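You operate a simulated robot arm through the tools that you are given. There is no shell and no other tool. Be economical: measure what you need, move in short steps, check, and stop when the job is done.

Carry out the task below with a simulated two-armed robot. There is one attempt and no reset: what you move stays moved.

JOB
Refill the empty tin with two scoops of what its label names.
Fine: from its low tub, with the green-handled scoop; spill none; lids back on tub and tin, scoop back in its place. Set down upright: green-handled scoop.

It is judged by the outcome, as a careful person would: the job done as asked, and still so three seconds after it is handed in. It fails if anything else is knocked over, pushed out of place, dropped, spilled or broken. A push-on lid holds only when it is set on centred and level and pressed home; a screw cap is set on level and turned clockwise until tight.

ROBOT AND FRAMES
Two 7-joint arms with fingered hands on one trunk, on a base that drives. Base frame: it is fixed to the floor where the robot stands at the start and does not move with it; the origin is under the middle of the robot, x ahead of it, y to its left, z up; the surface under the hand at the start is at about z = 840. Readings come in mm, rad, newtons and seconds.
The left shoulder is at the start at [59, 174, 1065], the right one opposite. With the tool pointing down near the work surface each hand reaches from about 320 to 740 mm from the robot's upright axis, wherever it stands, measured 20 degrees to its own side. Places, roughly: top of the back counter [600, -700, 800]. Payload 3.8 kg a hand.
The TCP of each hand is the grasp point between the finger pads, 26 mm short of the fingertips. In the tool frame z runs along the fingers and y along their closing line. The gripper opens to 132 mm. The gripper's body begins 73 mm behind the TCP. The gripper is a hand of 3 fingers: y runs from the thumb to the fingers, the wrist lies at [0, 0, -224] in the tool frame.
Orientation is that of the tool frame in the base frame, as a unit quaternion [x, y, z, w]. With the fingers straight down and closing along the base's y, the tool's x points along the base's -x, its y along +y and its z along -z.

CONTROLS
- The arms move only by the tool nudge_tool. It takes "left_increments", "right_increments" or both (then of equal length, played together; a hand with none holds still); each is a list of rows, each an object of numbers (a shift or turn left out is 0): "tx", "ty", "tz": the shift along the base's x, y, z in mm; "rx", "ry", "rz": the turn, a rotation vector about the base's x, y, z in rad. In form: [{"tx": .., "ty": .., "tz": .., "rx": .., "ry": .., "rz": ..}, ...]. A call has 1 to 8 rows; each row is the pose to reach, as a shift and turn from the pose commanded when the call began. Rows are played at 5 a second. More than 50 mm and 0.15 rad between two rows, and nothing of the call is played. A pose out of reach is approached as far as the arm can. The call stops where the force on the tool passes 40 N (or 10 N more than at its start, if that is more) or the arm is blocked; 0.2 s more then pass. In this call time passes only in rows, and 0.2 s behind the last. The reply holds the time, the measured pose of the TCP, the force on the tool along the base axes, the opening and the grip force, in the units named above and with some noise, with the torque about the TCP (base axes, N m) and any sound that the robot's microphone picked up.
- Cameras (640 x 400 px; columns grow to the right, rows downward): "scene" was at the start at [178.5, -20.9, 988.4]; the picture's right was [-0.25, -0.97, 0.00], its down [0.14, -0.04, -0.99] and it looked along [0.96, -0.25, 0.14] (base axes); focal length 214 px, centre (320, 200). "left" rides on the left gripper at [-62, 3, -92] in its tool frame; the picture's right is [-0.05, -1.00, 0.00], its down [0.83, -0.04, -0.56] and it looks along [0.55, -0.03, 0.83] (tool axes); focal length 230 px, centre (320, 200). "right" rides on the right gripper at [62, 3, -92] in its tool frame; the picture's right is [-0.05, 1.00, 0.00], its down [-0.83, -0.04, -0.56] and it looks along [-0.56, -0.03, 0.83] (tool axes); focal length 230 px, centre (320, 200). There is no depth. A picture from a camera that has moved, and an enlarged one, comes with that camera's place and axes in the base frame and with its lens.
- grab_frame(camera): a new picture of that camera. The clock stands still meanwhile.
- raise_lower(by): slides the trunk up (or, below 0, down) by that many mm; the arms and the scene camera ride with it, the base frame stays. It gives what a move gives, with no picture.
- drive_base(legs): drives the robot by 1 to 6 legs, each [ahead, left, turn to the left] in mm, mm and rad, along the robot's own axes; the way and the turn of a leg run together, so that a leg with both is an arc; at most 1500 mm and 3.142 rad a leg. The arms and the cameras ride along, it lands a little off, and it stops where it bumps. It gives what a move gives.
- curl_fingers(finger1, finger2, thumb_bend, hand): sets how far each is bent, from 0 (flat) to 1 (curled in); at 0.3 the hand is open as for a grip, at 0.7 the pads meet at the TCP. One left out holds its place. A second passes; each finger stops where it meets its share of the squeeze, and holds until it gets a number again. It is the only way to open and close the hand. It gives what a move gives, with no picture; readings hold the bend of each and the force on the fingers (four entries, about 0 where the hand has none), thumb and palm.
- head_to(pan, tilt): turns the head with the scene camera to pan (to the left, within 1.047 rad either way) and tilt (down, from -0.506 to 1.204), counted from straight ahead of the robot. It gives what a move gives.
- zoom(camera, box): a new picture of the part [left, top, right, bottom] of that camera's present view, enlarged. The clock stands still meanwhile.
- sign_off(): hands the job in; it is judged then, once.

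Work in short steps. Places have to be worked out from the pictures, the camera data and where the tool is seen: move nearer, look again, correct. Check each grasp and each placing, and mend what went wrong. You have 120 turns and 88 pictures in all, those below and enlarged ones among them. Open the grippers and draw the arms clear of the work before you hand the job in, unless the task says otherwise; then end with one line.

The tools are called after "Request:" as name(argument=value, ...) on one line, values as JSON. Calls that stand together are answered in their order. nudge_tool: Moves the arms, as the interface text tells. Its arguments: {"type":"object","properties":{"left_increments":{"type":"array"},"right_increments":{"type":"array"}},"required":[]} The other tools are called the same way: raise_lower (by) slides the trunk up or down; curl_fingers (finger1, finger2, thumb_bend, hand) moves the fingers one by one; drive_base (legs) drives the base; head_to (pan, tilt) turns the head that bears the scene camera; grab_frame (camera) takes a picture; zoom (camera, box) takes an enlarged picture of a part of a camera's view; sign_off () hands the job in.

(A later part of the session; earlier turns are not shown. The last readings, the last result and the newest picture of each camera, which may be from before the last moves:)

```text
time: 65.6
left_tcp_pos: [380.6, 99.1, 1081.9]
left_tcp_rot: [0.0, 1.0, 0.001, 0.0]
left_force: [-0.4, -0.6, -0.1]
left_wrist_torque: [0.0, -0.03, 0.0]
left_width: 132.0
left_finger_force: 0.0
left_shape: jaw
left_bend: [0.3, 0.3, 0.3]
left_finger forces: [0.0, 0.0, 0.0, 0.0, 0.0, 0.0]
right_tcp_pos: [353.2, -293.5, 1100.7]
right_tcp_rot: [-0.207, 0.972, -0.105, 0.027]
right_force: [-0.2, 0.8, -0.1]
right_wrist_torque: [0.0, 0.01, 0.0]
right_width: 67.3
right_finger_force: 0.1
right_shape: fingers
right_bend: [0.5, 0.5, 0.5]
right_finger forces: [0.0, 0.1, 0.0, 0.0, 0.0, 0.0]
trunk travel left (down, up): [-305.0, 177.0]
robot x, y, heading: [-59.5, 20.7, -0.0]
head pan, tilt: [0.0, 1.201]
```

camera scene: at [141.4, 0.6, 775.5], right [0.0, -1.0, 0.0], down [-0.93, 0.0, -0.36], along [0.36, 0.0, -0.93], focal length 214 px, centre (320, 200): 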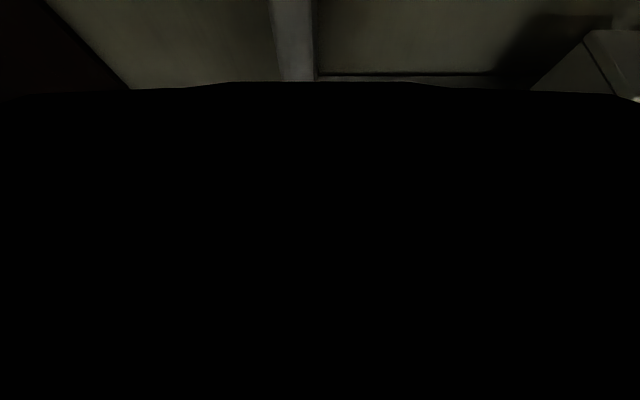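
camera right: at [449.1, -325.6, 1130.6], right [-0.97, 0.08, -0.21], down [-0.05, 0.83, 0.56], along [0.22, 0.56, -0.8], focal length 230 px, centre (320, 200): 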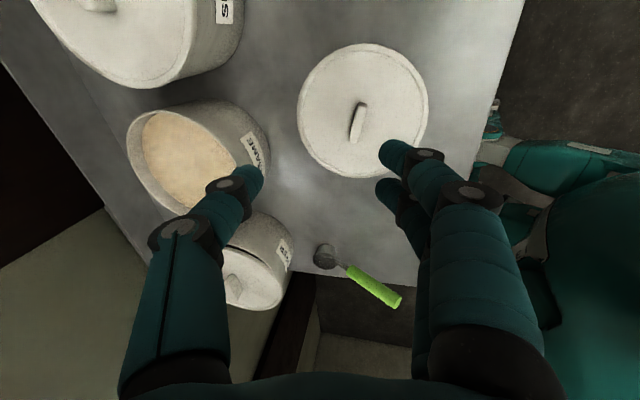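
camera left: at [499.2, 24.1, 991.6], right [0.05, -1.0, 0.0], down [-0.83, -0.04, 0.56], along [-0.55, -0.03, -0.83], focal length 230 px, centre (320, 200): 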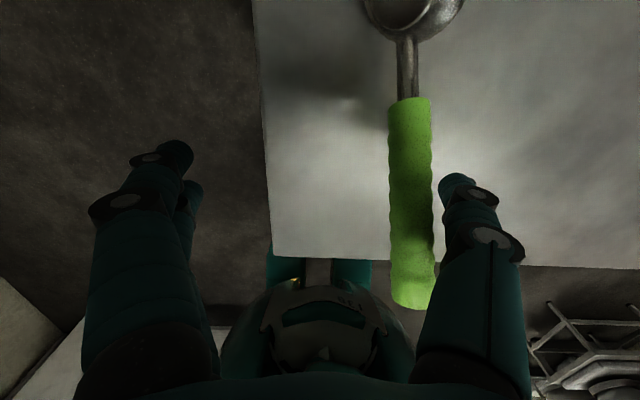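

The left hand's camera rides on top when it pitches forward, so the left hand is the better one for the scoop. I drive right 220 mm to line its shoulder up with the scoop, then pitch the left tool forward about 0.84 rad.

Request:
drive_base(legs=[[0, -220, 0]])

Request:
nudge_tool(left_increments=[{"tx": -10, "tz": 10, "ry": -0.12}, {"tx": -20, "tz": 20, "ry": -0.24}, {"tx": -20, "tz": 20, "ry": -0.36}, {"tx": -20, "tz": 20, "ry": -0.48}, {"tx": -20, "tz": 20, "ry": -0.6}, {"tx": -20, "tz": 20, "ry": -0.72}, {"tx": -20, "tz": 20, "ry": -0.838}])

Request:
grab_frame(camera="left")

```text
time: 68.2
left_tcp_pos: [381.3, -122.8, 1081.9]
left_tcp_rot: [-0.002, 1.0, 0.0, 0.0]
left_force: [0.8, 0.1, 0.4]
left_wrist_torque: [0.02, 0.04, -0.01]
left_width: 131.9
left_finger_force: 0.1
left_shape: jaw
left_bend: [0.3, 0.3, 0.3]
left_finger forces: [0.1, 0.0, 0.1, 0.1, 0.0, 0.1]
right_tcp_pos: [355.2, -515.8, 1101.0]
right_tcp_rot: [-0.209, 0.972, -0.105, 0.027]
right_force: [0.2, -0.3, 0.6]
right_wrist_torque: [-0.01, 0.0, -0.01]
right_width: 67.3
right_finger_force: 0.1
right_shape: fingers
right_bend: [0.5, 0.5, 0.5]
right_finger forces: [0.0, 0.1, 0.0, 0.1, 0.0, 0.0]
trunk travel left (down, up): [-305.0, 177.0]
robot x, y, heading: [-58.3, -206.8, 0.003]
head pan, tilt: [0.0, 1.201]
```

```text
time: 69.8
left_tcp_pos: [359.5, -122.5, 1102.8]
left_tcp_rot: [-0.002, 0.913, -0.001, 0.407]
left_force: [-0.6, -0.6, 0.0]
left_wrist_torque: [0.03, 0.01, 0.02]
left_width: 132.0
left_finger_force: 0.0
left_shape: jaw
left_bend: [0.3, 0.3, 0.3]
left_finger forces: [0.0, 0.1, 0.0, 0.0, 0.0, 0.0]
right_tcp_pos: [354.3, -516.6, 1101.6]
right_tcp_rot: [-0.21, 0.972, -0.104, 0.028]
right_force: [0.2, -0.5, 0.4]
right_wrist_torque: [-0.01, 0.03, -0.01]
right_width: 67.4
right_finger_force: 0.0
right_shape: fingers
right_bend: [0.5, 0.5, 0.5]
right_finger forces: [0.0, 0.1, 0.1, 0.0, 0.0, 0.0]
trunk travel left (down, up): [-305.0, 177.0]
robot x, y, heading: [-59.4, -204.2, -0.001]
head pan, tilt: [0.0, 1.201]
```

```text
51 pictures are left
camera left: at [331.4, -120.3, 1209.0], right [0.04, -1.0, 0.04], down [-0.97, -0.05, -0.25], along [0.25, -0.03, -0.97], focal length 230 px, centre (320, 200)
```

left: 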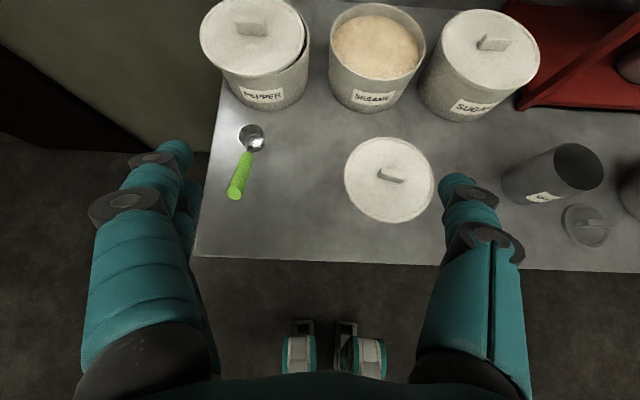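

This view shows the whole counter well: the scoop handle's end is at about (406,-24,930) and the cup at (517,-16). Pepper's lid is indeed shifted and must be re-seated later. Before grasping, I test how far this wrist can roll about the tool axis for pouring.

Request:
nudge_tool(left_increments=[{"rx": 0.111, "rz": -0.1}, {"rx": 0.223, "rz": -0.2}, {"rx": 0.334, "rz": -0.3}, {"rx": 0.446, "rz": -0.4}, {"rx": 0.557, "rz": -0.5}, {"rx": 0.669, "rz": -0.6}, {"rx": 0.78, "rz": -0.7}, {"rx": 0.892, "rz": -0.8}])

Request:
nudge_tool(left_increments=[{"rx": 0.111, "rz": -0.1}, {"rx": 0.223, "rz": -0.2}, {"rx": 0.334, "rz": -0.3}, {"rx": 0.446, "rz": -0.4}, {"rx": 0.557, "rz": -0.5}, {"rx": 0.669, "rz": -0.6}, {"rx": 0.78, "rz": -0.7}, {"rx": 0.892, "rz": -0.8}])

```text
time: 71.5
left_tcp_pos: [360.9, -123.1, 1100.5]
left_tcp_rot: [0.515, 0.754, 0.23, 0.336]
left_force: [-0.4, 0.3, 0.3]
left_wrist_torque: [-0.03, 0.0, -0.03]
left_width: 131.7
left_finger_force: 0.0
left_shape: jaw
left_bend: [0.3, 0.3, 0.3]
left_finger forces: [0.1, 0.0, 0.0, 0.0, 0.0, 0.0]
right_tcp_pos: [353.8, -515.3, 1100.7]
right_tcp_rot: [-0.21, 0.972, -0.104, 0.028]
right_force: [0.1, 0.9, 0.0]
right_wrist_torque: [0.02, 0.02, 0.02]
right_width: 67.3
right_finger_force: 0.1
right_shape: fingers
right_bend: [0.5, 0.5, 0.5]
right_finger forces: [0.0, 0.1, 0.0, 0.0, 0.1, 0.1]
trunk travel left (down, up): [-305.0, 177.0]
robot x, y, heading: [-54.8, -203.7, -0.001]
head pan, tilt: [0.0, 1.201]
```

```text
time: 73.3
left_tcp_pos: [360.8, -123.1, 1102.4]
left_tcp_rot: [0.851, 0.332, 0.38, 0.149]
left_force: [-0.5, -0.2, -0.5]
left_wrist_torque: [0.0, 0.02, 0.02]
left_width: 131.9
left_finger_force: 0.1
left_shape: jaw
left_bend: [0.3, 0.3, 0.3]
left_finger forces: [0.0, 0.1, 0.0, 0.0, 0.0, 0.1]
right_tcp_pos: [354.5, -516.0, 1100.5]
right_tcp_rot: [-0.21, 0.972, -0.105, 0.027]
right_force: [0.0, 0.1, 0.5]
right_wrist_torque: [0.0, -0.01, 0.0]
right_width: 67.4
right_finger_force: 0.1
right_shape: fingers
right_bend: [0.5, 0.5, 0.5]
right_finger forces: [0.0, 0.0, 0.1, 0.0, 0.0, 0.1]
trunk travel left (down, up): [-305.0, 177.0]
robot x, y, heading: [-60.2, -205.3, 0.008]
head pan, tilt: [0.0, 1.201]
```

The wrist rolls 2.4 rad freely, which is plenty for pouring. I roll back, ending at a standoff behind the handle on its axis.

Request:
nudge_tool(left_increments=[{"rx": -0.111, "rz": 0.1}, {"rx": -0.223, "rz": 0.2}, {"rx": -0.334, "rz": 0.3}, {"rx": -0.446, "rz": 0.4}, {"rx": -0.557, "rz": 0.5}, {"rx": -0.669, "rz": 0.6}, {"rx": -0.78, "rz": 0.7}, {"rx": -0.892, "rz": 0.8}])

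Request:
nudge_tool(left_increments=[{"rx": -0.111, "rz": 0.1}, {"rx": -0.223, "rz": 0.2}, {"rx": -0.334, "rz": 0.3}, {"rx": -0.446, "rz": 0.4}, {"rx": -0.557, "rz": 0.5}, {"rx": -0.669, "rz": 0.6}, {"rx": -0.78, "rz": 0.7}, {"rx": -0.892, "rz": 0.8}])

Request:
nudge_tool(left_increments=[{"tx": -3, "ty": 33, "tz": -30, "rz": 0.03}, {"tx": -6, "ty": 66, "tz": -60, "rz": 0.06}, {"tx": -8, "ty": 103, "tz": -90, "rz": 0.08}])

Request:
grab_frame(camera="left")

```text
time: 75.2
left_tcp_pos: [361.5, -122.4, 1101.9]
left_tcp_rot: [0.512, 0.757, 0.229, 0.336]
left_force: [-0.4, 1.2, -0.5]
left_wrist_torque: [-0.02, -0.01, -0.01]
left_width: 132.0
left_finger_force: 0.1
left_shape: jaw
left_bend: [0.3, 0.3, 0.3]
left_finger forces: [0.0, 0.1, 0.1, 0.0, 0.0, 0.0]
right_tcp_pos: [353.5, -516.1, 1101.9]
right_tcp_rot: [-0.209, 0.972, -0.104, 0.027]
right_force: [0.5, 0.1, -0.4]
right_wrist_torque: [0.03, -0.01, -0.01]
right_width: 67.5
right_finger_force: 0.1
right_shape: fingers
right_bend: [0.5, 0.5, 0.5]
right_finger forces: [0.0, 0.0, 0.1, 0.0, 0.0, 0.0]
trunk travel left (down, up): [-305.0, 177.0]
robot x, y, heading: [-59.7, -205.6, 0.001]
head pan, tilt: [0.0, 1.201]
```

```text
time: 77.0
left_tcp_pos: [360.0, -124.0, 1102.1]
left_tcp_rot: [-0.003, 0.913, -0.001, 0.407]
left_force: [0.3, 0.5, -0.3]
left_wrist_torque: [0.02, -0.02, 0.02]
left_width: 131.9
left_finger_force: 0.1
left_shape: jaw
left_bend: [0.3, 0.3, 0.3]
left_finger forces: [0.0, 0.1, 0.0, 0.1, 0.2, 0.0]
right_tcp_pos: [355.5, -515.0, 1102.3]
right_tcp_rot: [-0.21, 0.972, -0.105, 0.026]
right_force: [0.4, 0.7, 0.6]
right_wrist_torque: [0.0, 0.0, 0.01]
right_width: 67.4
right_finger_force: 0.1
right_shape: fingers
right_bend: [0.5, 0.5, 0.5]
right_finger forces: [0.0, 0.0, 0.0, 0.0, 0.0, 0.1]
trunk travel left (down, up): [-305.0, 177.0]
robot x, y, heading: [-58.3, -203.8, 0.001]
head pan, tilt: [0.0, 1.201]
```

```text
time: 77.8
left_tcp_pos: [360.1, -47.0, 1043.5]
left_tcp_rot: [-0.031, 0.913, 0.013, 0.407]
left_force: [-0.3, -0.8, 0.8]
left_wrist_torque: [0.02, 0.03, -0.03]
left_width: 131.9
left_finger_force: 0.0
left_shape: jaw
left_bend: [0.3, 0.3, 0.3]
left_finger forces: [0.1, 0.0, 0.1, 0.1, 0.0, 0.0]
left hand out of reach, approached as far as the arm can: row 3
right_tcp_pos: [354.1, -516.8, 1101.7]
right_tcp_rot: [-0.21, 0.972, -0.105, 0.027]
right_force: [0.2, 0.1, 0.1]
right_wrist_torque: [0.04, 0.02, 0.02]
right_width: 67.4
right_finger_force: 0.0
right_shape: fingers
right_bend: [0.5, 0.5, 0.5]
right_finger forces: [0.0, 0.0, 0.0, 0.1, 0.1, 0.0]
trunk travel left (down, up): [-305.0, 177.0]
robot x, y, heading: [-59.3, -206.2, -0.001]
head pan, tilt: [0.0, 1.201]
```

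```text
50 pictures are left
camera left: at [331.1, -45.6, 1150.6], right [0.1, -0.99, 0.04], down [-0.96, -0.11, -0.25], along [0.25, -0.01, -0.97], focal length 230 px, centre (320, 200)
```

left: 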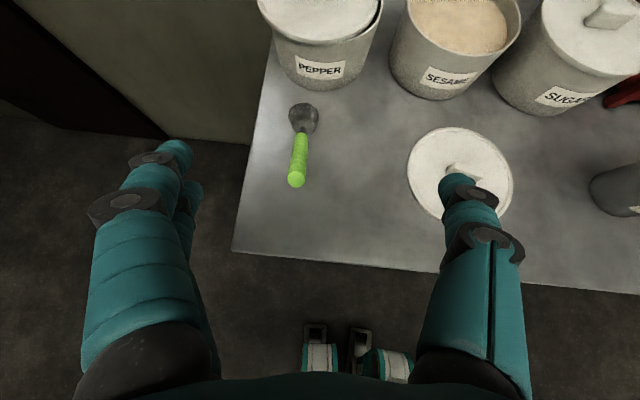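

That was too close to the shoulder. I back the base off 110 mm; the handle end is reconfirmed at (406,-23) and the handle yaw at about 0.09.

Request:
drive_base(legs=[[-110, 0, 0]])

Request:
nudge_tool(left_increments=[{"tx": 20, "ty": 5, "tz": -10, "rz": 0.02}, {"tx": 50, "ty": 12, "tz": -30, "rz": 0.03}, {"tx": 75, "ty": 18, "tz": -55, "rz": 0.03}, {"tx": 95, "ty": 18, "tz": -70, "rz": 0.03}])

Request:
grab_frame(camera="left")

```text
time: 78.9
left_tcp_pos: [252.3, -45.8, 1043.6]
left_tcp_rot: [-0.031, 0.913, 0.013, 0.407]
left_force: [-0.1, 0.8, -0.4]
left_wrist_torque: [0.01, -0.05, -0.02]
left_width: 132.0
left_finger_force: 0.1
left_shape: jaw
left_bend: [0.3, 0.3, 0.3]
left_finger forces: [0.1, 0.1, 0.0, 0.1, 0.0, 0.0]
right_tcp_pos: [246.8, -516.5, 1101.6]
right_tcp_rot: [-0.209, 0.972, -0.105, 0.027]
right_force: [0.3, 0.2, 0.0]
right_wrist_torque: [-0.01, -0.05, -0.03]
right_width: 67.4
right_finger_force: 0.1
right_shape: fingers
right_bend: [0.5, 0.5, 0.5]
right_finger forces: [0.1, 0.0, 0.0, 0.0, 0.0, 0.0]
trunk travel left (down, up): [-305.0, 177.0]
robot x, y, heading: [-166.6, -203.1, 0.003]
head pan, tilt: [0.0, 1.201]
```

```text
time: 79.9
left_tcp_pos: [348.7, -28.9, 974.9]
left_tcp_rot: [-0.045, 0.912, 0.019, 0.407]
left_force: [0.0, 1.2, -0.2]
left_wrist_torque: [-0.01, -0.02, 0.02]
left_width: 131.8
left_finger_force: 0.0
left_shape: jaw
left_bend: [0.3, 0.3, 0.3]
left_finger forces: [0.1, 0.0, 0.0, 0.0, 0.1, 0.0]
right_tcp_pos: [246.8, -516.2, 1099.9]
right_tcp_rot: [-0.21, 0.972, -0.105, 0.027]
right_force: [-0.1, 0.7, -0.2]
right_wrist_torque: [-0.02, 0.01, -0.01]
right_width: 67.3
right_finger_force: 0.0
right_shape: fingers
right_bend: [0.5, 0.5, 0.5]
right_finger forces: [0.0, 0.1, 0.1, 0.0, 0.0, 0.0]
trunk travel left (down, up): [-305.0, 177.0]
robot x, y, heading: [-166.2, -204.9, -0.003]
head pan, tilt: [0.0, 1.201]
```

```text
49 pictures are left
camera left: at [319.4, -29.1, 1082.3], right [0.13, -0.99, 0.04], down [-0.96, -0.14, -0.25], along [0.25, -0.01, -0.97], focal length 230 px, centre (320, 200)
```

left: 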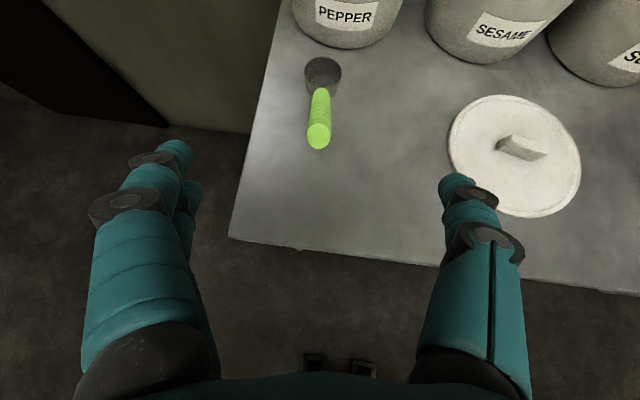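

Alignment looks good. I advance along the handle to the grip point about (441,-20,902).

Request:
nudge_tool(left_increments=[{"tx": 25, "ty": 3, "tz": -20}, {"tx": 50, "ty": 5, "tz": -40}, {"tx": 75, "ty": 7, "tz": -59}, {"tx": 92, "ty": 9, "tz": -73}])

Request:
grab_frame(camera="left")

```text
time: 80.9
left_tcp_pos: [439.5, -19.3, 898.6]
left_tcp_rot: [-0.045, 0.913, 0.019, 0.405]
left_force: [0.0, -0.5, -0.1]
left_wrist_torque: [0.01, -0.01, 0.01]
left_width: 131.7
left_finger_force: 0.2
left_shape: jaw
left_bend: [0.3, 0.3, 0.3]
left_finger forces: [0.0, 0.0, 0.0, 0.1, 0.1, 0.0]
right_tcp_pos: [246.9, -516.1, 1101.1]
right_tcp_rot: [-0.209, 0.972, -0.105, 0.027]
right_force: [-0.2, -0.3, -0.4]
right_wrist_torque: [0.02, -0.02, 0.0]
right_width: 67.2
right_finger_force: 0.0
right_shape: fingers
right_bend: [0.5, 0.5, 0.5]
right_finger forces: [0.0, 0.0, 0.0, 0.0, 0.0, 0.0]
trunk travel left (down, up): [-305.0, 177.0]
robot x, y, heading: [-166.8, -206.2, 0.002]
head pan, tilt: [0.0, 1.201]
```

```text
48 pictures are left
camera left: at [410.4, -19.4, 1005.3], right [0.13, -0.99, 0.04], down [-0.96, -0.14, -0.24], along [0.25, -0.01, -0.97], focal length 230 px, centre (320, 200)
```

left: 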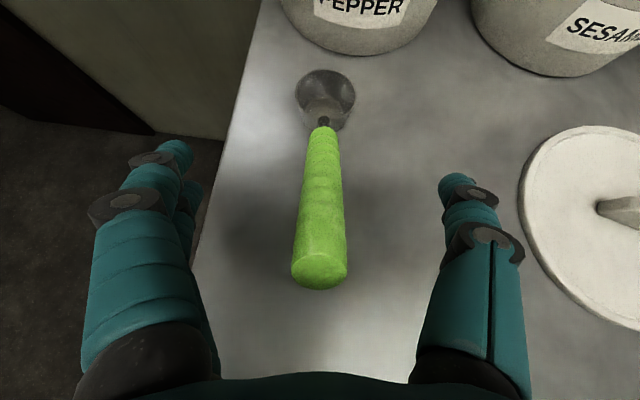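

The handle lies straight between thumb and fingers. I close on it.

Request:
curl_fingers(hand="left", finger1=0.72, finger2=0.72, thumb_bend=0.72)

Request:
curl_fingers(hand="left", finger1=0.85, finger2=0.85, thumb_bend=0.85)

Request:
grab_frame(camera="left")

```text
time: 81.9
left_tcp_pos: [439.3, -18.9, 899.2]
left_tcp_rot: [-0.044, 0.913, 0.018, 0.405]
left_force: [0.0, -0.4, -0.2]
left_wrist_torque: [-0.01, 0.01, 0.0]
left_width: 16.5
left_finger_force: 6.1
left_shape: fingers
left_bend: [0.67, 0.72, 0.69]
left_finger forces: [6.1, 0.0, 0.0, 0.0, 5.9, 0.0]
right_tcp_pos: [245.2, -517.3, 1100.9]
right_tcp_rot: [-0.21, 0.972, -0.105, 0.026]
right_force: [-0.8, -0.2, 0.0]
right_wrist_torque: [0.02, -0.02, 0.0]
right_width: 67.4
right_finger_force: 0.2
right_shape: fingers
right_bend: [0.5, 0.5, 0.5]
right_finger forces: [0.0, 0.0, 0.0, 0.1, 0.0, 0.0]
trunk travel left (down, up): [-305.0, 177.0]
robot x, y, heading: [-170.3, -202.1, 0.003]
head pan, tilt: [0.0, 1.201]
```

```text
time: 82.9
left_tcp_pos: [438.3, -18.7, 899.1]
left_tcp_rot: [-0.044, 0.913, 0.019, 0.406]
left_force: [0.2, 0.5, 0.1]
left_wrist_torque: [0.01, 0.03, 0.04]
left_width: 0.1
left_finger_force: 0.1
left_shape: fingers
left_bend: [0.76, 0.84, 0.79]
left_finger forces: [0.0, 0.0, 0.1, 0.1, 0.0, 0.0]
right_tcp_pos: [245.9, -515.9, 1101.7]
right_tcp_rot: [-0.21, 0.972, -0.105, 0.028]
right_force: [0.5, 0.2, 0.6]
right_wrist_torque: [0.01, -0.01, 0.02]
right_width: 67.3
right_finger_force: 0.0
right_shape: fingers
right_bend: [0.5, 0.5, 0.5]
right_finger forces: [0.0, 0.0, 0.1, 0.0, 0.1, 0.1]
trunk travel left (down, up): [-305.0, 177.0]
robot x, y, heading: [-163.0, -202.7, 0.003]
head pan, tilt: [0.0, 1.201]
```

```text
47 pictures are left
camera left: at [410.0, -19.4, 1005.6], right [0.13, -0.99, 0.04], down [-0.96, -0.14, -0.24], along [0.25, -0.01, -0.97], focal length 230 px, centre (320, 200)
```

left: 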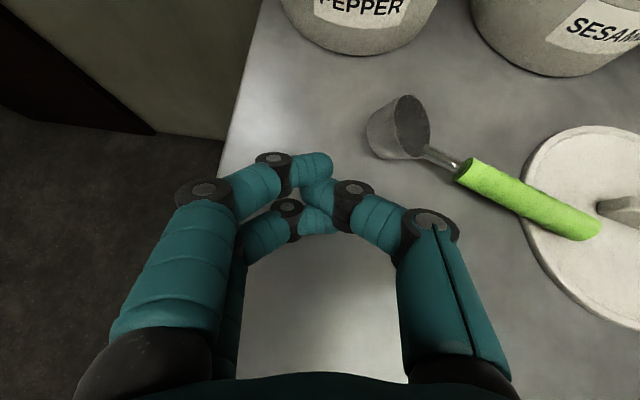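

The handle was off-centre and squeezed out: the scoop tipped over and now rests with its handle on the tub lid, still empty, so nothing is spilled. It can be recovered. I withdraw the left hand the way it came and look at how the scoop lies.

Request:
nudge_tool(left_increments=[{"tx": -25, "tz": 22}, {"tx": -55, "tz": 50}, {"tx": -85, "tz": 85}, {"tx": -100, "ty": 30, "tz": 120}, {"tx": -100, "ty": 70, "tz": 145}])

Request:
curl_fingers(hand="left", finger1=0.3, finger2=0.3, thumb_bend=0.3)

Request:
grab_frame(camera="left")

```text
time: 84.1
left_tcp_pos: [338.1, 49.3, 1045.0]
left_tcp_rot: [-0.044, 0.913, 0.018, 0.405]
left_force: [0.6, -0.6, -0.6]
left_wrist_torque: [-0.01, -0.01, 0.0]
left_width: 0.0
left_finger_force: 0.1
left_shape: fingers
left_bend: [0.76, 0.84, 0.79]
left_finger forces: [0.0, 0.0, 0.1, 0.0, 0.0, 0.0]
right_tcp_pos: [246.1, -515.1, 1101.8]
right_tcp_rot: [-0.211, 0.972, -0.104, 0.027]
right_force: [-0.1, 0.4, -0.5]
right_wrist_torque: [-0.02, 0.0, 0.01]
right_width: 67.3
right_finger_force: 0.0
right_shape: fingers
right_bend: [0.5, 0.5, 0.5]
right_finger forces: [0.0, 0.0, 0.0, 0.1, 0.0, 0.0]
trunk travel left (down, up): [-305.0, 177.0]
robot x, y, heading: [-164.7, -201.5, 0.004]
head pan, tilt: [0.0, 1.201]
```

```text
time: 85.1
left_tcp_pos: [338.9, 48.2, 1045.9]
left_tcp_rot: [-0.045, 0.913, 0.019, 0.405]
left_force: [-1.1, 0.2, 0.5]
left_wrist_torque: [0.02, 0.03, -0.03]
left_width: 133.9
left_finger_force: 0.1
left_shape: fingers
left_bend: [0.3, 0.3, 0.3]
left_finger forces: [0.0, 0.1, 0.0, 0.1, 0.1, 0.1]
right_tcp_pos: [247.2, -515.5, 1101.5]
right_tcp_rot: [-0.209, 0.972, -0.105, 0.027]
right_force: [0.0, 0.2, 0.5]
right_wrist_torque: [-0.03, 0.02, -0.04]
right_width: 67.2
right_finger_force: 0.1
right_shape: fingers
right_bend: [0.5, 0.5, 0.5]
right_finger forces: [0.0, 0.0, 0.0, 0.0, 0.1, 0.0]
trunk travel left (down, up): [-305.0, 177.0]
robot x, y, heading: [-168.2, -204.3, 0.005]
head pan, tilt: [0.0, 1.201]
```

```text
46 pictures are left
camera left: at [310.2, 48.4, 1152.1], right [0.13, -0.99, 0.04], down [-0.96, -0.14, -0.24], along [0.25, -0.01, -0.97], focal length 230 px, centre (320, 200)
```

left: 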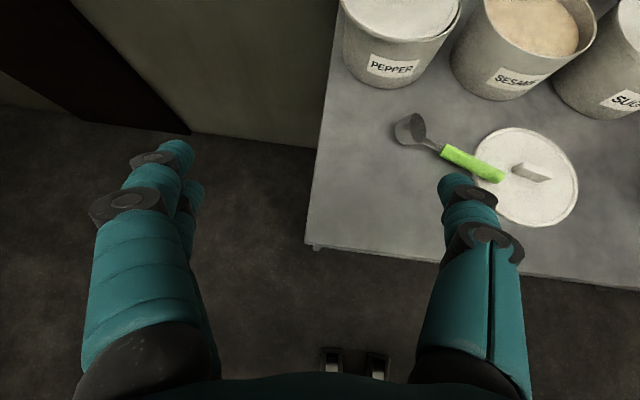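

The scoop lies with its handle level at about z=860, running from the cup to (456,-202), roll still upright. The left tool at its present pitch only needs a yaw of about +1.15 to close squarely across that handle. I reposition the base so this sits on the left arm's outer side, then yaw.

Request:
drive_base(legs=[[163, -236, 0]])

Request:
nudge_tool(left_increments=[{"rz": 0.145}, {"rz": 0.29}, {"rz": 0.435}, {"rz": 0.58}, {"rz": 0.725}, {"rz": 0.87}, {"rz": 1.015}, {"rz": 1.15}])

Request:
grab_frame(camera="left")

```text
time: 87.8
left_tcp_pos: [501.8, -181.5, 1045.6]
left_tcp_rot: [-0.046, 0.913, 0.019, 0.406]
left_force: [0.3, 0.2, 0.6]
left_wrist_torque: [0.02, -0.02, -0.03]
left_width: 134.2
left_finger_force: 0.1
left_shape: fingers
left_bend: [0.3, 0.3, 0.3]
left_finger forces: [0.0, 0.0, 0.1, 0.0, 0.0, 0.1]
right_tcp_pos: [409.5, -745.5, 1101.3]
right_tcp_rot: [-0.211, 0.971, -0.105, 0.028]
right_force: [-0.1, 0.4, -0.1]
right_wrist_torque: [0.01, -0.03, 0.01]
right_width: 67.3
right_finger_force: 0.2
right_shape: fingers
right_bend: [0.5, 0.5, 0.5]
right_finger forces: [0.1, 0.0, 0.0, 0.0, 0.0, 0.1]
trunk travel left (down, up): [-305.0, 177.0]
robot x, y, heading: [-6.4, -435.8, -0.001]
head pan, tilt: [0.0, 1.201]
```

```text
time: 89.6
left_tcp_pos: [501.8, -179.9, 1045.1]
left_tcp_rot: [-0.535, 0.741, 0.236, 0.33]
left_force: [0.2, 0.8, 0.1]
left_wrist_torque: [0.0, 0.04, 0.02]
left_width: 134.0
left_finger_force: 0.1
left_shape: fingers
left_bend: [0.3, 0.3, 0.3]
left_finger forces: [0.0, 0.1, 0.0, 0.0, 0.1, 0.0]
right_tcp_pos: [409.5, -746.0, 1100.7]
right_tcp_rot: [-0.211, 0.972, -0.105, 0.027]
right_force: [-0.3, 0.3, 0.2]
right_wrist_torque: [0.02, 0.0, 0.0]
right_width: 67.0
right_finger_force: 0.1
right_shape: fingers
right_bend: [0.5, 0.5, 0.5]
right_finger forces: [0.0, 0.1, 0.1, 0.0, 0.1, 0.0]
trunk travel left (down, up): [-305.0, 177.0]
robot x, y, heading: [-5.5, -436.3, 0.002]
head pan, tilt: [0.0, 1.201]
```

```text
45 pictures are left
camera left: at [488.6, -206.5, 1152.0], right [0.96, -0.28, 0.04], down [-0.26, -0.93, -0.24], along [0.11, 0.22, -0.97], focal length 230 px, centre (320, 200)
```

left: 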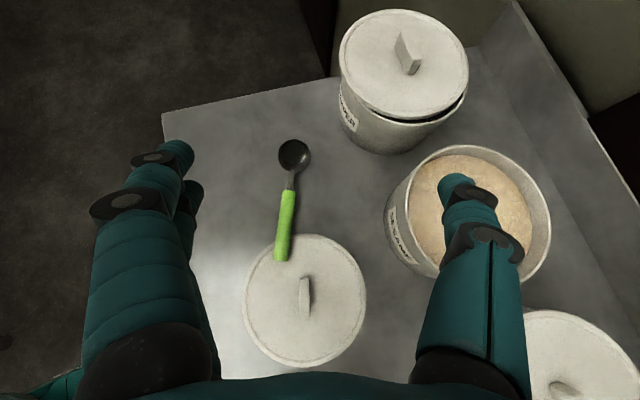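

The yaw worked and the handle now runs straight down the picture. I pre-shape the fingers and descend over the grip point (475,-144), stopping at z≈905 to check centring.

Request:
curl_fingers(hand="left", finger1=0.48, finger2=0.48, thumb_bend=0.48)

Request:
nudge_tool(left_increments=[{"tx": -9, "ty": 12, "tz": -40}, {"tx": -18, "ty": 24, "tz": -80}, {"tx": -27, "ty": 36, "tz": -115}, {"tx": -27, "ty": 36, "tz": -140}])

Request:
grab_frame(camera="left")

```text
time: 90.6
left_tcp_pos: [501.8, -181.2, 1045.6]
left_tcp_rot: [-0.535, 0.741, 0.237, 0.33]
left_force: [-0.6, -0.2, 0.0]
left_wrist_torque: [0.0, 0.01, 0.02]
left_width: 75.1
left_finger_force: 0.0
left_shape: fingers
left_bend: [0.48, 0.48, 0.48]
left_finger forces: [0.1, 0.0, 0.1, 0.0, 0.0, 0.0]
right_tcp_pos: [409.3, -745.5, 1100.8]
right_tcp_rot: [-0.211, 0.971, -0.105, 0.027]
right_force: [0.7, -0.3, 0.1]
right_wrist_torque: [0.0, -0.03, 0.0]
right_width: 67.4
right_finger_force: 0.1
right_shape: fingers
right_bend: [0.5, 0.5, 0.5]
right_finger forces: [0.1, 0.0, 0.1, 0.1, 0.0, 0.0]
trunk travel left (down, up): [-305.0, 177.0]
robot x, y, heading: [-1.8, -436.0, 0.003]
head pan, tilt: [0.0, 1.201]
```

```text
time: 91.6
left_tcp_pos: [474.1, -145.3, 906.3]
left_tcp_rot: [-0.534, 0.741, 0.237, 0.331]
left_force: [0.5, -0.4, -0.3]
left_wrist_torque: [0.04, -0.01, 0.02]
left_width: 75.3
left_finger_force: 0.0
left_shape: fingers
left_bend: [0.48, 0.48, 0.48]
left_finger forces: [0.0, 0.0, 0.0, 0.1, 0.0, 0.1]
right_tcp_pos: [410.6, -746.0, 1101.2]
right_tcp_rot: [-0.211, 0.971, -0.105, 0.027]
right_force: [-0.4, 0.2, -0.4]
right_wrist_torque: [0.01, 0.0, -0.01]
right_width: 67.4
right_finger_force: 0.0
right_shape: fingers
right_bend: [0.5, 0.5, 0.5]
right_finger forces: [0.0, 0.1, 0.1, 0.0, 0.0, 0.1]
trunk travel left (down, up): [-305.0, 177.0]
robot x, y, heading: [-8.6, -430.8, 0.006]
head pan, tilt: [0.0, 1.201]
```

```text
44 pictures are left
camera left: at [460.9, -171.1, 1011.4], right [0.96, -0.28, 0.04], down [-0.26, -0.93, -0.24], along [0.11, 0.22, -0.97], focal length 230 px, centre (320, 200)
```

left: 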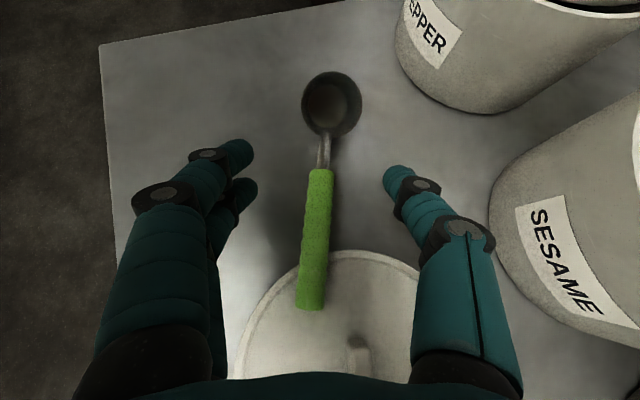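

Well centred. I lower to put the pads at handle height, watching for contact.

Request:
nudge_tool(left_increments=[{"tz": -15}, {"tz": -28}, {"tz": -36}, {"tz": -41}])

Request:
grab_frame(camera="left")

```text
time: 92.6
left_tcp_pos: [476.1, -144.5, 872.8]
left_tcp_rot: [-0.534, 0.737, 0.24, 0.338]
left_force: [-0.6, -2.0, 15.8]
left_wrist_torque: [0.4, 0.75, 0.14]
left_width: 75.0
left_finger_force: 8.4
left_shape: fingers
left_bend: [0.48, 0.49, 0.48]
left_finger forces: [0.1, 15.9, 0.0, 0.0, 0.1, 0.1]
right_tcp_pos: [409.6, -746.1, 1100.3]
right_tcp_rot: [-0.211, 0.972, -0.104, 0.027]
right_force: [-0.5, 0.1, 0.0]
right_wrist_torque: [0.02, 0.03, 0.03]
right_width: 67.3
right_finger_force: 0.1
right_shape: fingers
right_bend: [0.5, 0.5, 0.5]
right_finger forces: [0.0, 0.1, 0.0, 0.0, 0.0, 0.1]
trunk travel left (down, up): [-305.0, 177.0]
robot x, y, heading: [-6.8, -436.0, 0.002]
head pan, tilt: [0.0, 1.201]
stopped in row 4 (left hand): the force on the tool passed its limit at 46 N (the readings are from after the stop); the commanded pose is now the measured one
```

```text
43 pictures are left
camera left: at [461.7, -171.9, 980.0], right [0.96, -0.28, 0.05], down [-0.26, -0.93, -0.26], along [0.12, 0.24, -0.96], focal length 230 px, centre (320, 200)
```

left: 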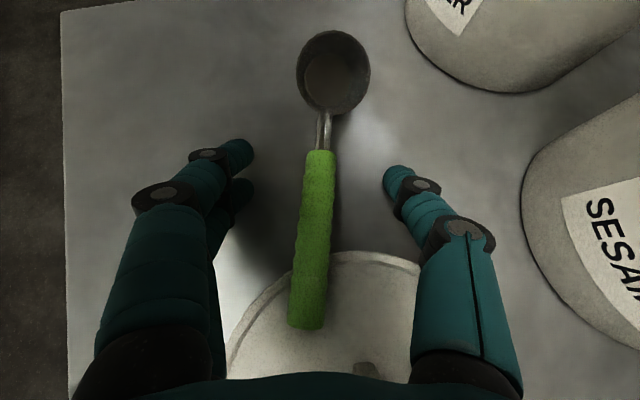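

Finger 2 just reached the counter. I ease up 3 mm, shift 10 mm back along the handle so all pads meet the green grip, and close gently.

Request:
nudge_tool(left_increments=[{"tx": -1, "ty": -5, "tz": 3}, {"tx": -3, "ty": -10, "tz": 3}])

Request:
curl_fingers(hand="left", finger1=0.68, finger2=0.68, thumb_bend=0.68)

Request:
grab_frame(camera="left")

```text
time: 93.2
left_tcp_pos: [472.5, -154.8, 873.6]
left_tcp_rot: [-0.534, 0.738, 0.238, 0.336]
left_force: [1.0, 1.0, 5.7]
left_wrist_torque: [0.22, 0.25, -0.04]
left_width: 75.1
left_finger_force: 3.1
left_shape: fingers
left_bend: [0.48, 0.47, 0.48]
left_finger forces: [0.0, 6.1, 0.0, 0.1, 0.0, 0.0]
right_tcp_pos: [408.5, -746.2, 1101.4]
right_tcp_rot: [-0.21, 0.972, -0.104, 0.027]
right_force: [1.3, 0.6, -0.6]
right_wrist_torque: [0.02, 0.01, 0.01]
right_width: 67.2
right_finger_force: 0.1
right_shape: fingers
right_bend: [0.5, 0.5, 0.5]
right_finger forces: [0.0, 0.0, 0.0, 0.0, 0.1, 0.0]
trunk travel left (down, up): [-305.0, 177.0]
robot x, y, heading: [-3.0, -432.2, 0.004]
head pan, tilt: [0.0, 1.201]
```

```text
time: 94.2
left_tcp_pos: [473.0, -154.8, 873.9]
left_tcp_rot: [-0.535, 0.738, 0.238, 0.335]
left_force: [0.7, 0.1, -0.7]
left_wrist_torque: [-0.01, -0.03, 0.0]
left_width: 18.2
left_finger_force: 3.8
left_shape: fingers
left_bend: [0.66, 0.64, 0.66]
left_finger forces: [1.4, 2.5, 0.0, 0.0, 4.3, 0.0]
right_tcp_pos: [410.4, -744.8, 1099.7]
right_tcp_rot: [-0.211, 0.972, -0.105, 0.027]
right_force: [-0.1, -0.6, 0.1]
right_wrist_torque: [-0.01, -0.02, -0.02]
right_width: 67.4
right_finger_force: 0.1
right_shape: fingers
right_bend: [0.5, 0.5, 0.5]
right_finger forces: [0.0, 0.1, 0.0, 0.0, 0.0, 0.0]
trunk travel left (down, up): [-305.0, 177.0]
robot x, y, heading: [-1.6, -431.8, 0.002]
head pan, tilt: [0.0, 1.201]
```

```text
42 pictures are left
camera left: at [459.2, -181.0, 980.5], right [0.96, -0.28, 0.05], down [-0.26, -0.93, -0.26], along [0.12, 0.23, -0.97], focal length 230 px, centre (320, 200)
```

left: 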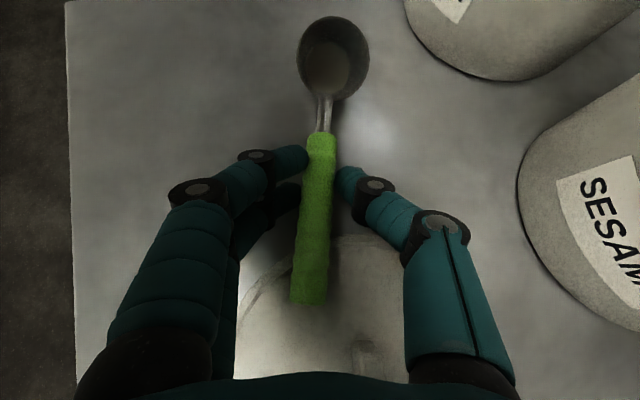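

All three pads now bear on the handle. I squeeze further in one step and check.

Request:
curl_fingers(hand="left", finger1=0.76, finger2=0.74, thumb_bend=0.76)

Request:
nudge_tool(left_increments=[{"tz": 8}, {"tz": 20}, {"tz": 30}])

Request:
grab_frame(camera="left")

```text
time: 95.2
left_tcp_pos: [473.6, -153.6, 874.5]
left_tcp_rot: [-0.535, 0.738, 0.239, 0.335]
left_force: [-0.9, -0.4, 1.4]
left_wrist_torque: [0.01, -0.08, -0.05]
left_width: 15.7
left_finger_force: 16.9
left_shape: fingers
left_bend: [0.72, 0.7, 0.68]
left_finger forces: [8.4, 8.7, 0.0, 0.0, 16.7, 0.1]
right_tcp_pos: [410.9, -745.8, 1101.1]
right_tcp_rot: [-0.211, 0.971, -0.104, 0.027]
right_force: [-0.3, 1.0, 0.1]
right_wrist_torque: [0.0, -0.01, -0.01]
right_width: 67.4
right_finger_force: 0.1
right_shape: fingers
right_bend: [0.5, 0.5, 0.5]
right_finger forces: [0.0, 0.1, 0.1, 0.0, 0.0, 0.0]
trunk travel left (down, up): [-305.0, 177.0]
robot x, y, heading: [-4.4, -436.6, -0.002]
head pan, tilt: [0.0, 1.201]
```

```text
time: 96.0
left_tcp_pos: [474.6, -155.1, 903.8]
left_tcp_rot: [-0.535, 0.738, 0.239, 0.335]
left_force: [-0.5, 0.6, -0.7]
left_wrist_torque: [-0.02, 0.03, 0.05]
left_width: 14.9
left_finger_force: 15.5
left_shape: fingers
left_bend: [0.73, 0.71, 0.68]
left_finger forces: [6.9, 8.8, 0.0, 0.1, 15.4, 0.0]
right_tcp_pos: [409.3, -746.4, 1100.9]
right_tcp_rot: [-0.21, 0.972, -0.105, 0.027]
right_force: [-0.1, 0.7, 0.0]
right_wrist_torque: [-0.03, 0.02, -0.01]
right_width: 67.4
right_finger_force: 0.0
right_shape: fingers
right_bend: [0.5, 0.5, 0.5]
right_finger forces: [0.1, 0.0, 0.0, 0.0, 0.1, 0.0]
trunk travel left (down, up): [-305.0, 177.0]
robot x, y, heading: [-4.2, -435.7, 0.001]
head pan, tilt: [0.0, 1.201]
```

```text
41 pictures are left
camera left: at [458.9, -182.2, 1010.6], right [0.96, -0.28, 0.05], down [-0.26, -0.93, -0.26], along [0.12, 0.23, -0.97], focal length 230 px, centre (320, 200)
```

left: 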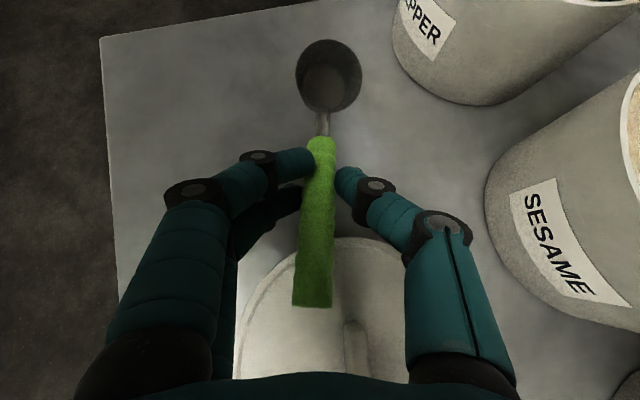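

The scoop is held (15 N) and lifted; it settled about 15–20° nearer to level by itself. I raise it and rotate another 0.35 rad to level the cup, then view it from the head camera.

Request:
nudge_tool(left_increments=[{"tz": 30, "rx": -0.11, "ry": 0.04}, {"tz": 60, "rx": -0.22, "ry": 0.08}, {"tz": 95, "rx": -0.328, "ry": 0.121}])

Request:
head_to(pan=0.75, tilt=0.1)

Request:
grab_frame(camera="scene")

Request:
grab_frame(camera="left")

```text
time: 96.8
left_tcp_pos: [471.8, -155.0, 1000.4]
left_tcp_rot: [-0.566, 0.787, 0.146, 0.199]
left_force: [0.3, -1.0, -0.5]
left_wrist_torque: [-0.05, 0.01, 0.03]
left_width: 14.8
left_finger_force: 15.2
left_shape: fingers
left_bend: [0.73, 0.71, 0.68]
left_finger forces: [6.8, 8.6, 0.0, 0.1, 15.0, 0.1]
right_tcp_pos: [408.8, -745.5, 1101.4]
right_tcp_rot: [-0.21, 0.972, -0.105, 0.027]
right_force: [0.2, 1.0, 0.9]
right_wrist_torque: [0.03, 0.0, 0.02]
right_width: 67.0
right_finger_force: 0.1
right_shape: fingers
right_bend: [0.5, 0.5, 0.5]
right_finger forces: [0.0, 0.0, 0.0, 0.1, 0.0, 0.0]
trunk travel left (down, up): [-305.0, 177.0]
robot x, y, heading: [-5.9, -435.4, 0.008]
head pan, tilt: [0.0, 1.201]
```

```text
time: 98.1
left_tcp_pos: [473.2, -155.0, 997.8]
left_tcp_rot: [-0.567, 0.786, 0.147, 0.2]
left_force: [0.3, 0.6, -1.0]
left_wrist_torque: [-0.05, 0.05, 0.02]
left_width: 14.9
left_finger_force: 15.3
left_shape: fingers
left_bend: [0.73, 0.71, 0.68]
left_finger forces: [6.7, 8.7, 0.0, 0.0, 15.0, 0.1]
right_tcp_pos: [410.1, -745.8, 1100.5]
right_tcp_rot: [-0.211, 0.972, -0.105, 0.027]
right_force: [0.3, -0.3, 0.4]
right_wrist_torque: [-0.02, 0.02, -0.01]
right_width: 67.3
right_finger_force: 0.1
right_shape: fingers
right_bend: [0.5, 0.5, 0.5]
right_finger forces: [0.0, 0.1, 0.1, 0.0, 0.0, 0.0]
trunk travel left (down, up): [-305.0, 177.0]
robot x, y, heading: [-4.6, -434.6, 0.004]
head pan, tilt: [0.75, 0.099]
```

```text
40 pictures are left
camera scene: at [151.2, -370.8, 894.6], right [0.68, -0.73, 0.0], down [-0.07, -0.07, -0.99], along [0.73, 0.68, -0.1], focal length 214 px, centre (320, 200)
```

scene: 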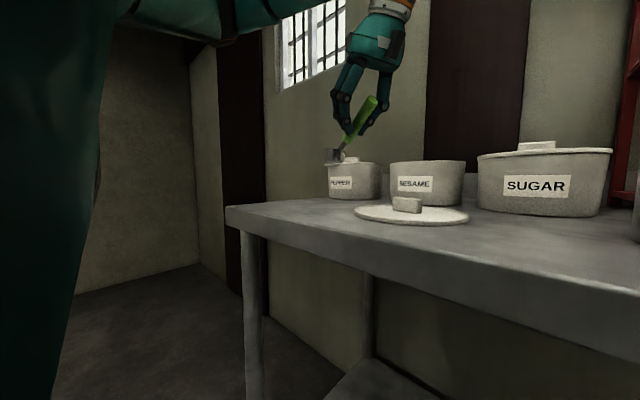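

```text
39 pictures are left
camera left: at [471.6, -145.6, 1108.6], right [0.96, -0.27, 0.02], down [-0.27, -0.96, 0.09], along [0.0, -0.09, -1.0], focal length 230 px, centre (320, 200)
```

left: 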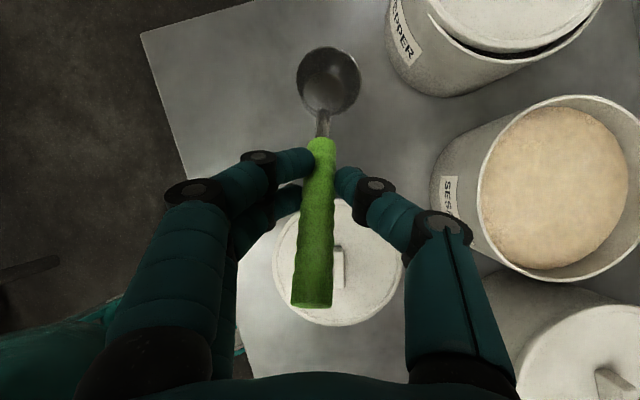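

I zoom in on the cup to judge its level.

Request:
zoom(camera="scene", box=[300, 80, 420, 180])

```text
4.00 times, centred on (360, 130) of scene
camera zoom: at [151.2, -370.8, 894.6], right [0.68, -0.73, 0.0], down [-0.07, -0.07, -0.99], along [0.73, 0.68, -0.1], focal length 858 px, centre (160, 480)
```

zoom: 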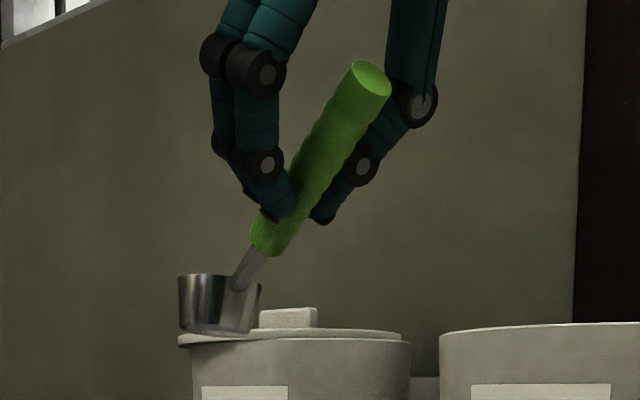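

The cup is nearly level, at about (22,64,-48) mm from the TCP. I lift a little more, drive ahead 55 and right 30, then yaw the hand by -0.6 so the handle points back-right over the sesame tub at (661,-206).

Request:
nudge_tool(left_increments=[{"tz": 25}, {"tz": 50}])

Request:
drive_base(legs=[[55, -30, 0]])

Request:
nudge_tool(left_increments=[{"ty": -10, "rz": -0.12}, {"tx": 12, "ty": -20, "rz": -0.24}, {"tx": 24, "ty": -30, "rz": -0.36}, {"tx": 36, "ty": -40, "rz": -0.48}, {"tx": 50, "ty": -50, "rz": -0.6}, {"tx": 70, "ty": -67, "rz": -0.6}])

Request:
grab_frame(camera="left")

```text
time: 98.7
left_tcp_pos: [474.3, -153.8, 1049.7]
left_tcp_rot: [-0.567, 0.786, 0.147, 0.199]
left_force: [0.0, 0.3, 0.0]
left_wrist_torque: [-0.05, 0.01, 0.01]
left_width: 14.6
left_finger_force: 15.3
left_shape: fingers
left_bend: [0.73, 0.71, 0.68]
left_finger forces: [6.6, 8.6, 0.0, 0.0, 15.0, 0.0]
right_tcp_pos: [409.5, -746.2, 1100.4]
right_tcp_rot: [-0.21, 0.972, -0.105, 0.028]
right_force: [-0.3, -0.5, 0.8]
right_wrist_torque: [-0.03, -0.01, 0.0]
right_width: 67.2
right_finger_force: 0.0
right_shape: fingers
right_bend: [0.5, 0.5, 0.5]
right_finger forces: [0.0, 0.0, 0.0, 0.0, 0.0, 0.0]
trunk travel left (down, up): [-305.0, 177.0]
robot x, y, heading: [-6.3, -435.2, 0.003]
head pan, tilt: [0.75, 0.099]
```

```text
time: 99.7
left_tcp_pos: [527.7, -183.2, 1049.2]
left_tcp_rot: [-0.566, 0.786, 0.146, 0.2]
left_force: [0.1, 0.4, -1.1]
left_wrist_torque: [0.0, 0.0, 0.0]
left_width: 14.7
left_finger_force: 15.0
left_shape: fingers
left_bend: [0.73, 0.71, 0.68]
left_finger forces: [6.7, 8.6, 0.0, 0.0, 14.9, 0.1]
right_tcp_pos: [465.3, -774.7, 1100.9]
right_tcp_rot: [-0.212, 0.971, -0.105, 0.027]
right_force: [0.0, -0.1, 0.0]
right_wrist_torque: [0.0, 0.03, 0.01]
right_width: 67.5
right_finger_force: 0.0
right_shape: fingers
right_bend: [0.5, 0.5, 0.5]
right_finger forces: [0.1, 0.1, 0.0, 0.1, 0.0, 0.1]
trunk travel left (down, up): [-305.0, 177.0]
robot x, y, heading: [51.9, -464.4, 0.006]
head pan, tilt: [0.75, 0.099]
```

```text
time: 101.1
left_tcp_pos: [598.1, -250.6, 1049.1]
left_tcp_rot: [-0.308, 0.919, 0.081, 0.234]
left_force: [-0.3, 0.0, 0.4]
left_wrist_torque: [-0.02, 0.02, -0.03]
left_width: 14.4
left_finger_force: 15.2
left_shape: fingers
left_bend: [0.73, 0.71, 0.68]
left_finger forces: [6.9, 8.5, 0.0, 0.0, 14.7, 0.0]
right_tcp_pos: [464.9, -775.3, 1100.7]
right_tcp_rot: [-0.211, 0.971, -0.104, 0.025]
right_force: [0.1, 0.0, 0.8]
right_wrist_torque: [0.02, 0.01, -0.01]
right_width: 67.4
right_finger_force: 0.1
right_shape: fingers
right_bend: [0.5, 0.5, 0.5]
right_finger forces: [0.0, 0.0, 0.0, 0.1, 0.0, 0.0]
trunk travel left (down, up): [-305.0, 177.0]
robot x, y, heading: [50.5, -465.9, 0.009]
head pan, tilt: [0.75, 0.099]
```

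```text
37 pictures are left
camera left: at [603.3, -243.4, 1159.3], right [0.64, -0.77, 0.02], down [-0.77, -0.64, 0.09], along [-0.06, -0.07, -1.0], focal length 230 px, centre (320, 200)
```

left: 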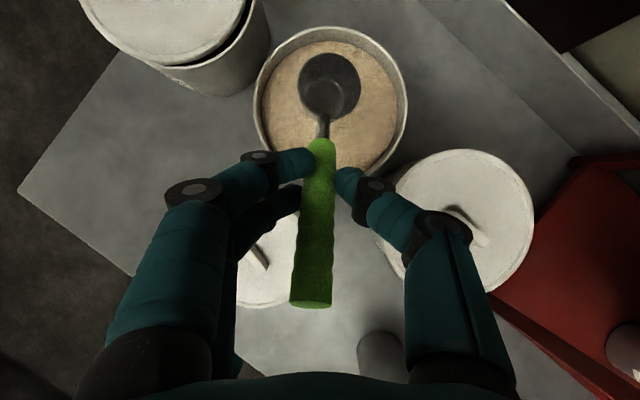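

The cup hangs over the sesame, whose surface I judge near z=910 with the rim near 925. I tip the cup 20° forward, plunge it, sweep gently away from the handle, then level and look before lifting.

Request:
nudge_tool(left_increments=[{"tx": 6, "ty": 4, "tz": -17, "rx": -0.07, "ry": 0.093}, {"tx": 12, "ty": 9, "tz": -34, "rx": -0.14, "ry": 0.187}, {"tx": 18, "ty": 13, "tz": -51, "rx": -0.21, "ry": 0.28}, {"tx": 18, "ty": 13, "tz": -70, "rx": -0.21, "ry": 0.28}, {"tx": 18, "ty": 13, "tz": -88, "rx": -0.21, "ry": 0.28}, {"tx": 26, "ty": 19, "tz": -91, "rx": -0.21, "ry": 0.28}, {"tx": 34, "ty": 25, "tz": -91, "rx": -0.21, "ry": 0.28}])

Request:
grab_frame(camera="left")

```text
time: 102.7
left_tcp_pos: [632.8, -224.5, 959.1]
left_tcp_rot: [-0.319, 0.945, 0.026, 0.07]
left_force: [0.3, 0.6, -1.1]
left_wrist_torque: [-0.01, 0.05, -0.03]
left_width: 14.4
left_finger_force: 14.8
left_shape: fingers
left_bend: [0.73, 0.71, 0.68]
left_finger forces: [7.1, 8.4, 0.0, 0.1, 14.6, 0.0]
right_tcp_pos: [466.0, -774.9, 1101.9]
right_tcp_rot: [-0.212, 0.971, -0.104, 0.027]
right_force: [0.4, 0.8, -0.7]
right_wrist_torque: [0.0, 0.02, -0.02]
right_width: 67.2
right_finger_force: 0.2
right_shape: fingers
right_bend: [0.5, 0.5, 0.5]
right_finger forces: [0.1, 0.0, 0.1, 0.0, 0.0, 0.0]
trunk travel left (down, up): [-305.0, 177.0]
robot x, y, heading: [50.9, -464.5, 0.007]
head pan, tilt: [0.75, 0.099]
```

```text
36 pictures are left
camera left: at [666.5, -194.4, 1059.1], right [0.64, -0.76, 0.0], down [-0.69, -0.58, 0.43], along [-0.32, -0.28, -0.91], focal length 230 px, centre (320, 200)
```

left: 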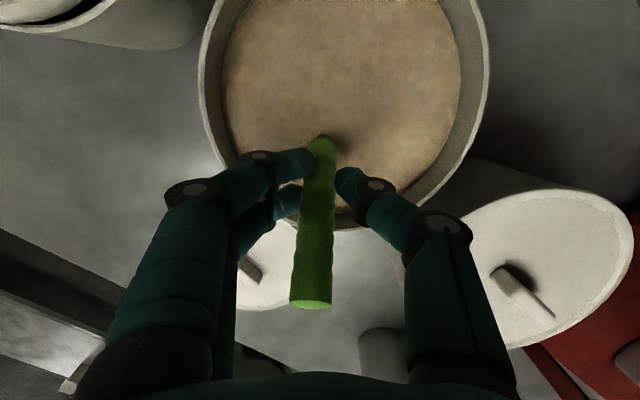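

The cup is fully under the surface with no resistance. I level it in place, then lift straight up slowly.

Request:
nudge_tool(left_increments=[{"tx": -5, "ty": -4, "tz": -6, "rx": 0.07, "ry": -0.093}, {"tx": -10, "ty": -8, "tz": -12, "rx": 0.14, "ry": -0.187}, {"tx": -15, "ty": -11, "tz": -18, "rx": 0.21, "ry": -0.28}, {"tx": -15, "ty": -11, "tz": -5, "rx": 0.21, "ry": -0.28}, {"tx": -15, "ty": -11, "tz": 10, "rx": 0.21, "ry": -0.28}, {"tx": -15, "ty": -11, "tz": 30, "rx": 0.21, "ry": -0.28}, {"tx": -15, "ty": -11, "tz": 50, "rx": 0.21, "ry": -0.28}, {"tx": -15, "ty": -11, "tz": 72, "rx": 0.21, "ry": -0.28}])

Request:
grab_frame(camera="left")

```text
time: 104.5
left_tcp_pos: [617.1, -235.9, 1030.4]
left_tcp_rot: [-0.309, 0.918, 0.081, 0.234]
left_force: [-0.1, 0.2, -0.9]
left_wrist_torque: [0.0, 0.06, 0.0]
left_width: 14.5
left_finger_force: 15.5
left_shape: fingers
left_bend: [0.73, 0.72, 0.68]
left_finger forces: [7.2, 8.4, 0.1, 0.0, 14.6, 0.0]
right_tcp_pos: [464.5, -774.7, 1101.4]
right_tcp_rot: [-0.21, 0.972, -0.105, 0.028]
right_force: [-0.2, -0.2, -0.3]
right_wrist_torque: [0.01, 0.03, 0.01]
right_width: 67.4
right_finger_force: 0.1
right_shape: fingers
right_bend: [0.5, 0.5, 0.5]
right_finger forces: [0.0, 0.0, 0.0, 0.0, 0.0, 0.0]
trunk travel left (down, up): [-305.0, 177.0]
robot x, y, heading: [53.9, -467.3, 0.003]
head pan, tilt: [0.75, 0.099]
```

```text
35 pictures are left
camera left: at [621.1, -228.7, 1140.1], right [0.64, -0.77, 0.02], down [-0.77, -0.64, 0.09], along [-0.06, -0.07, -1.0], focal length 230 px, centre (320, 200)
```

left: 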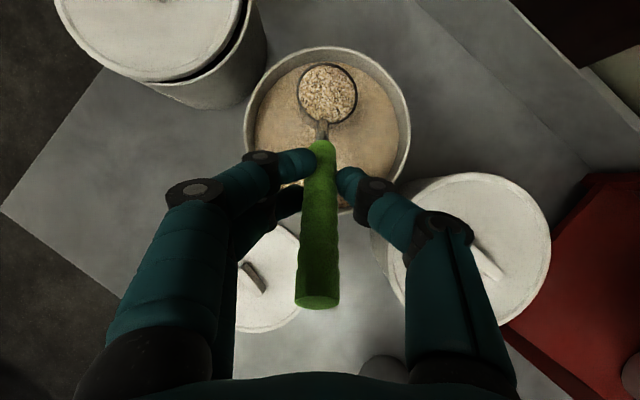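

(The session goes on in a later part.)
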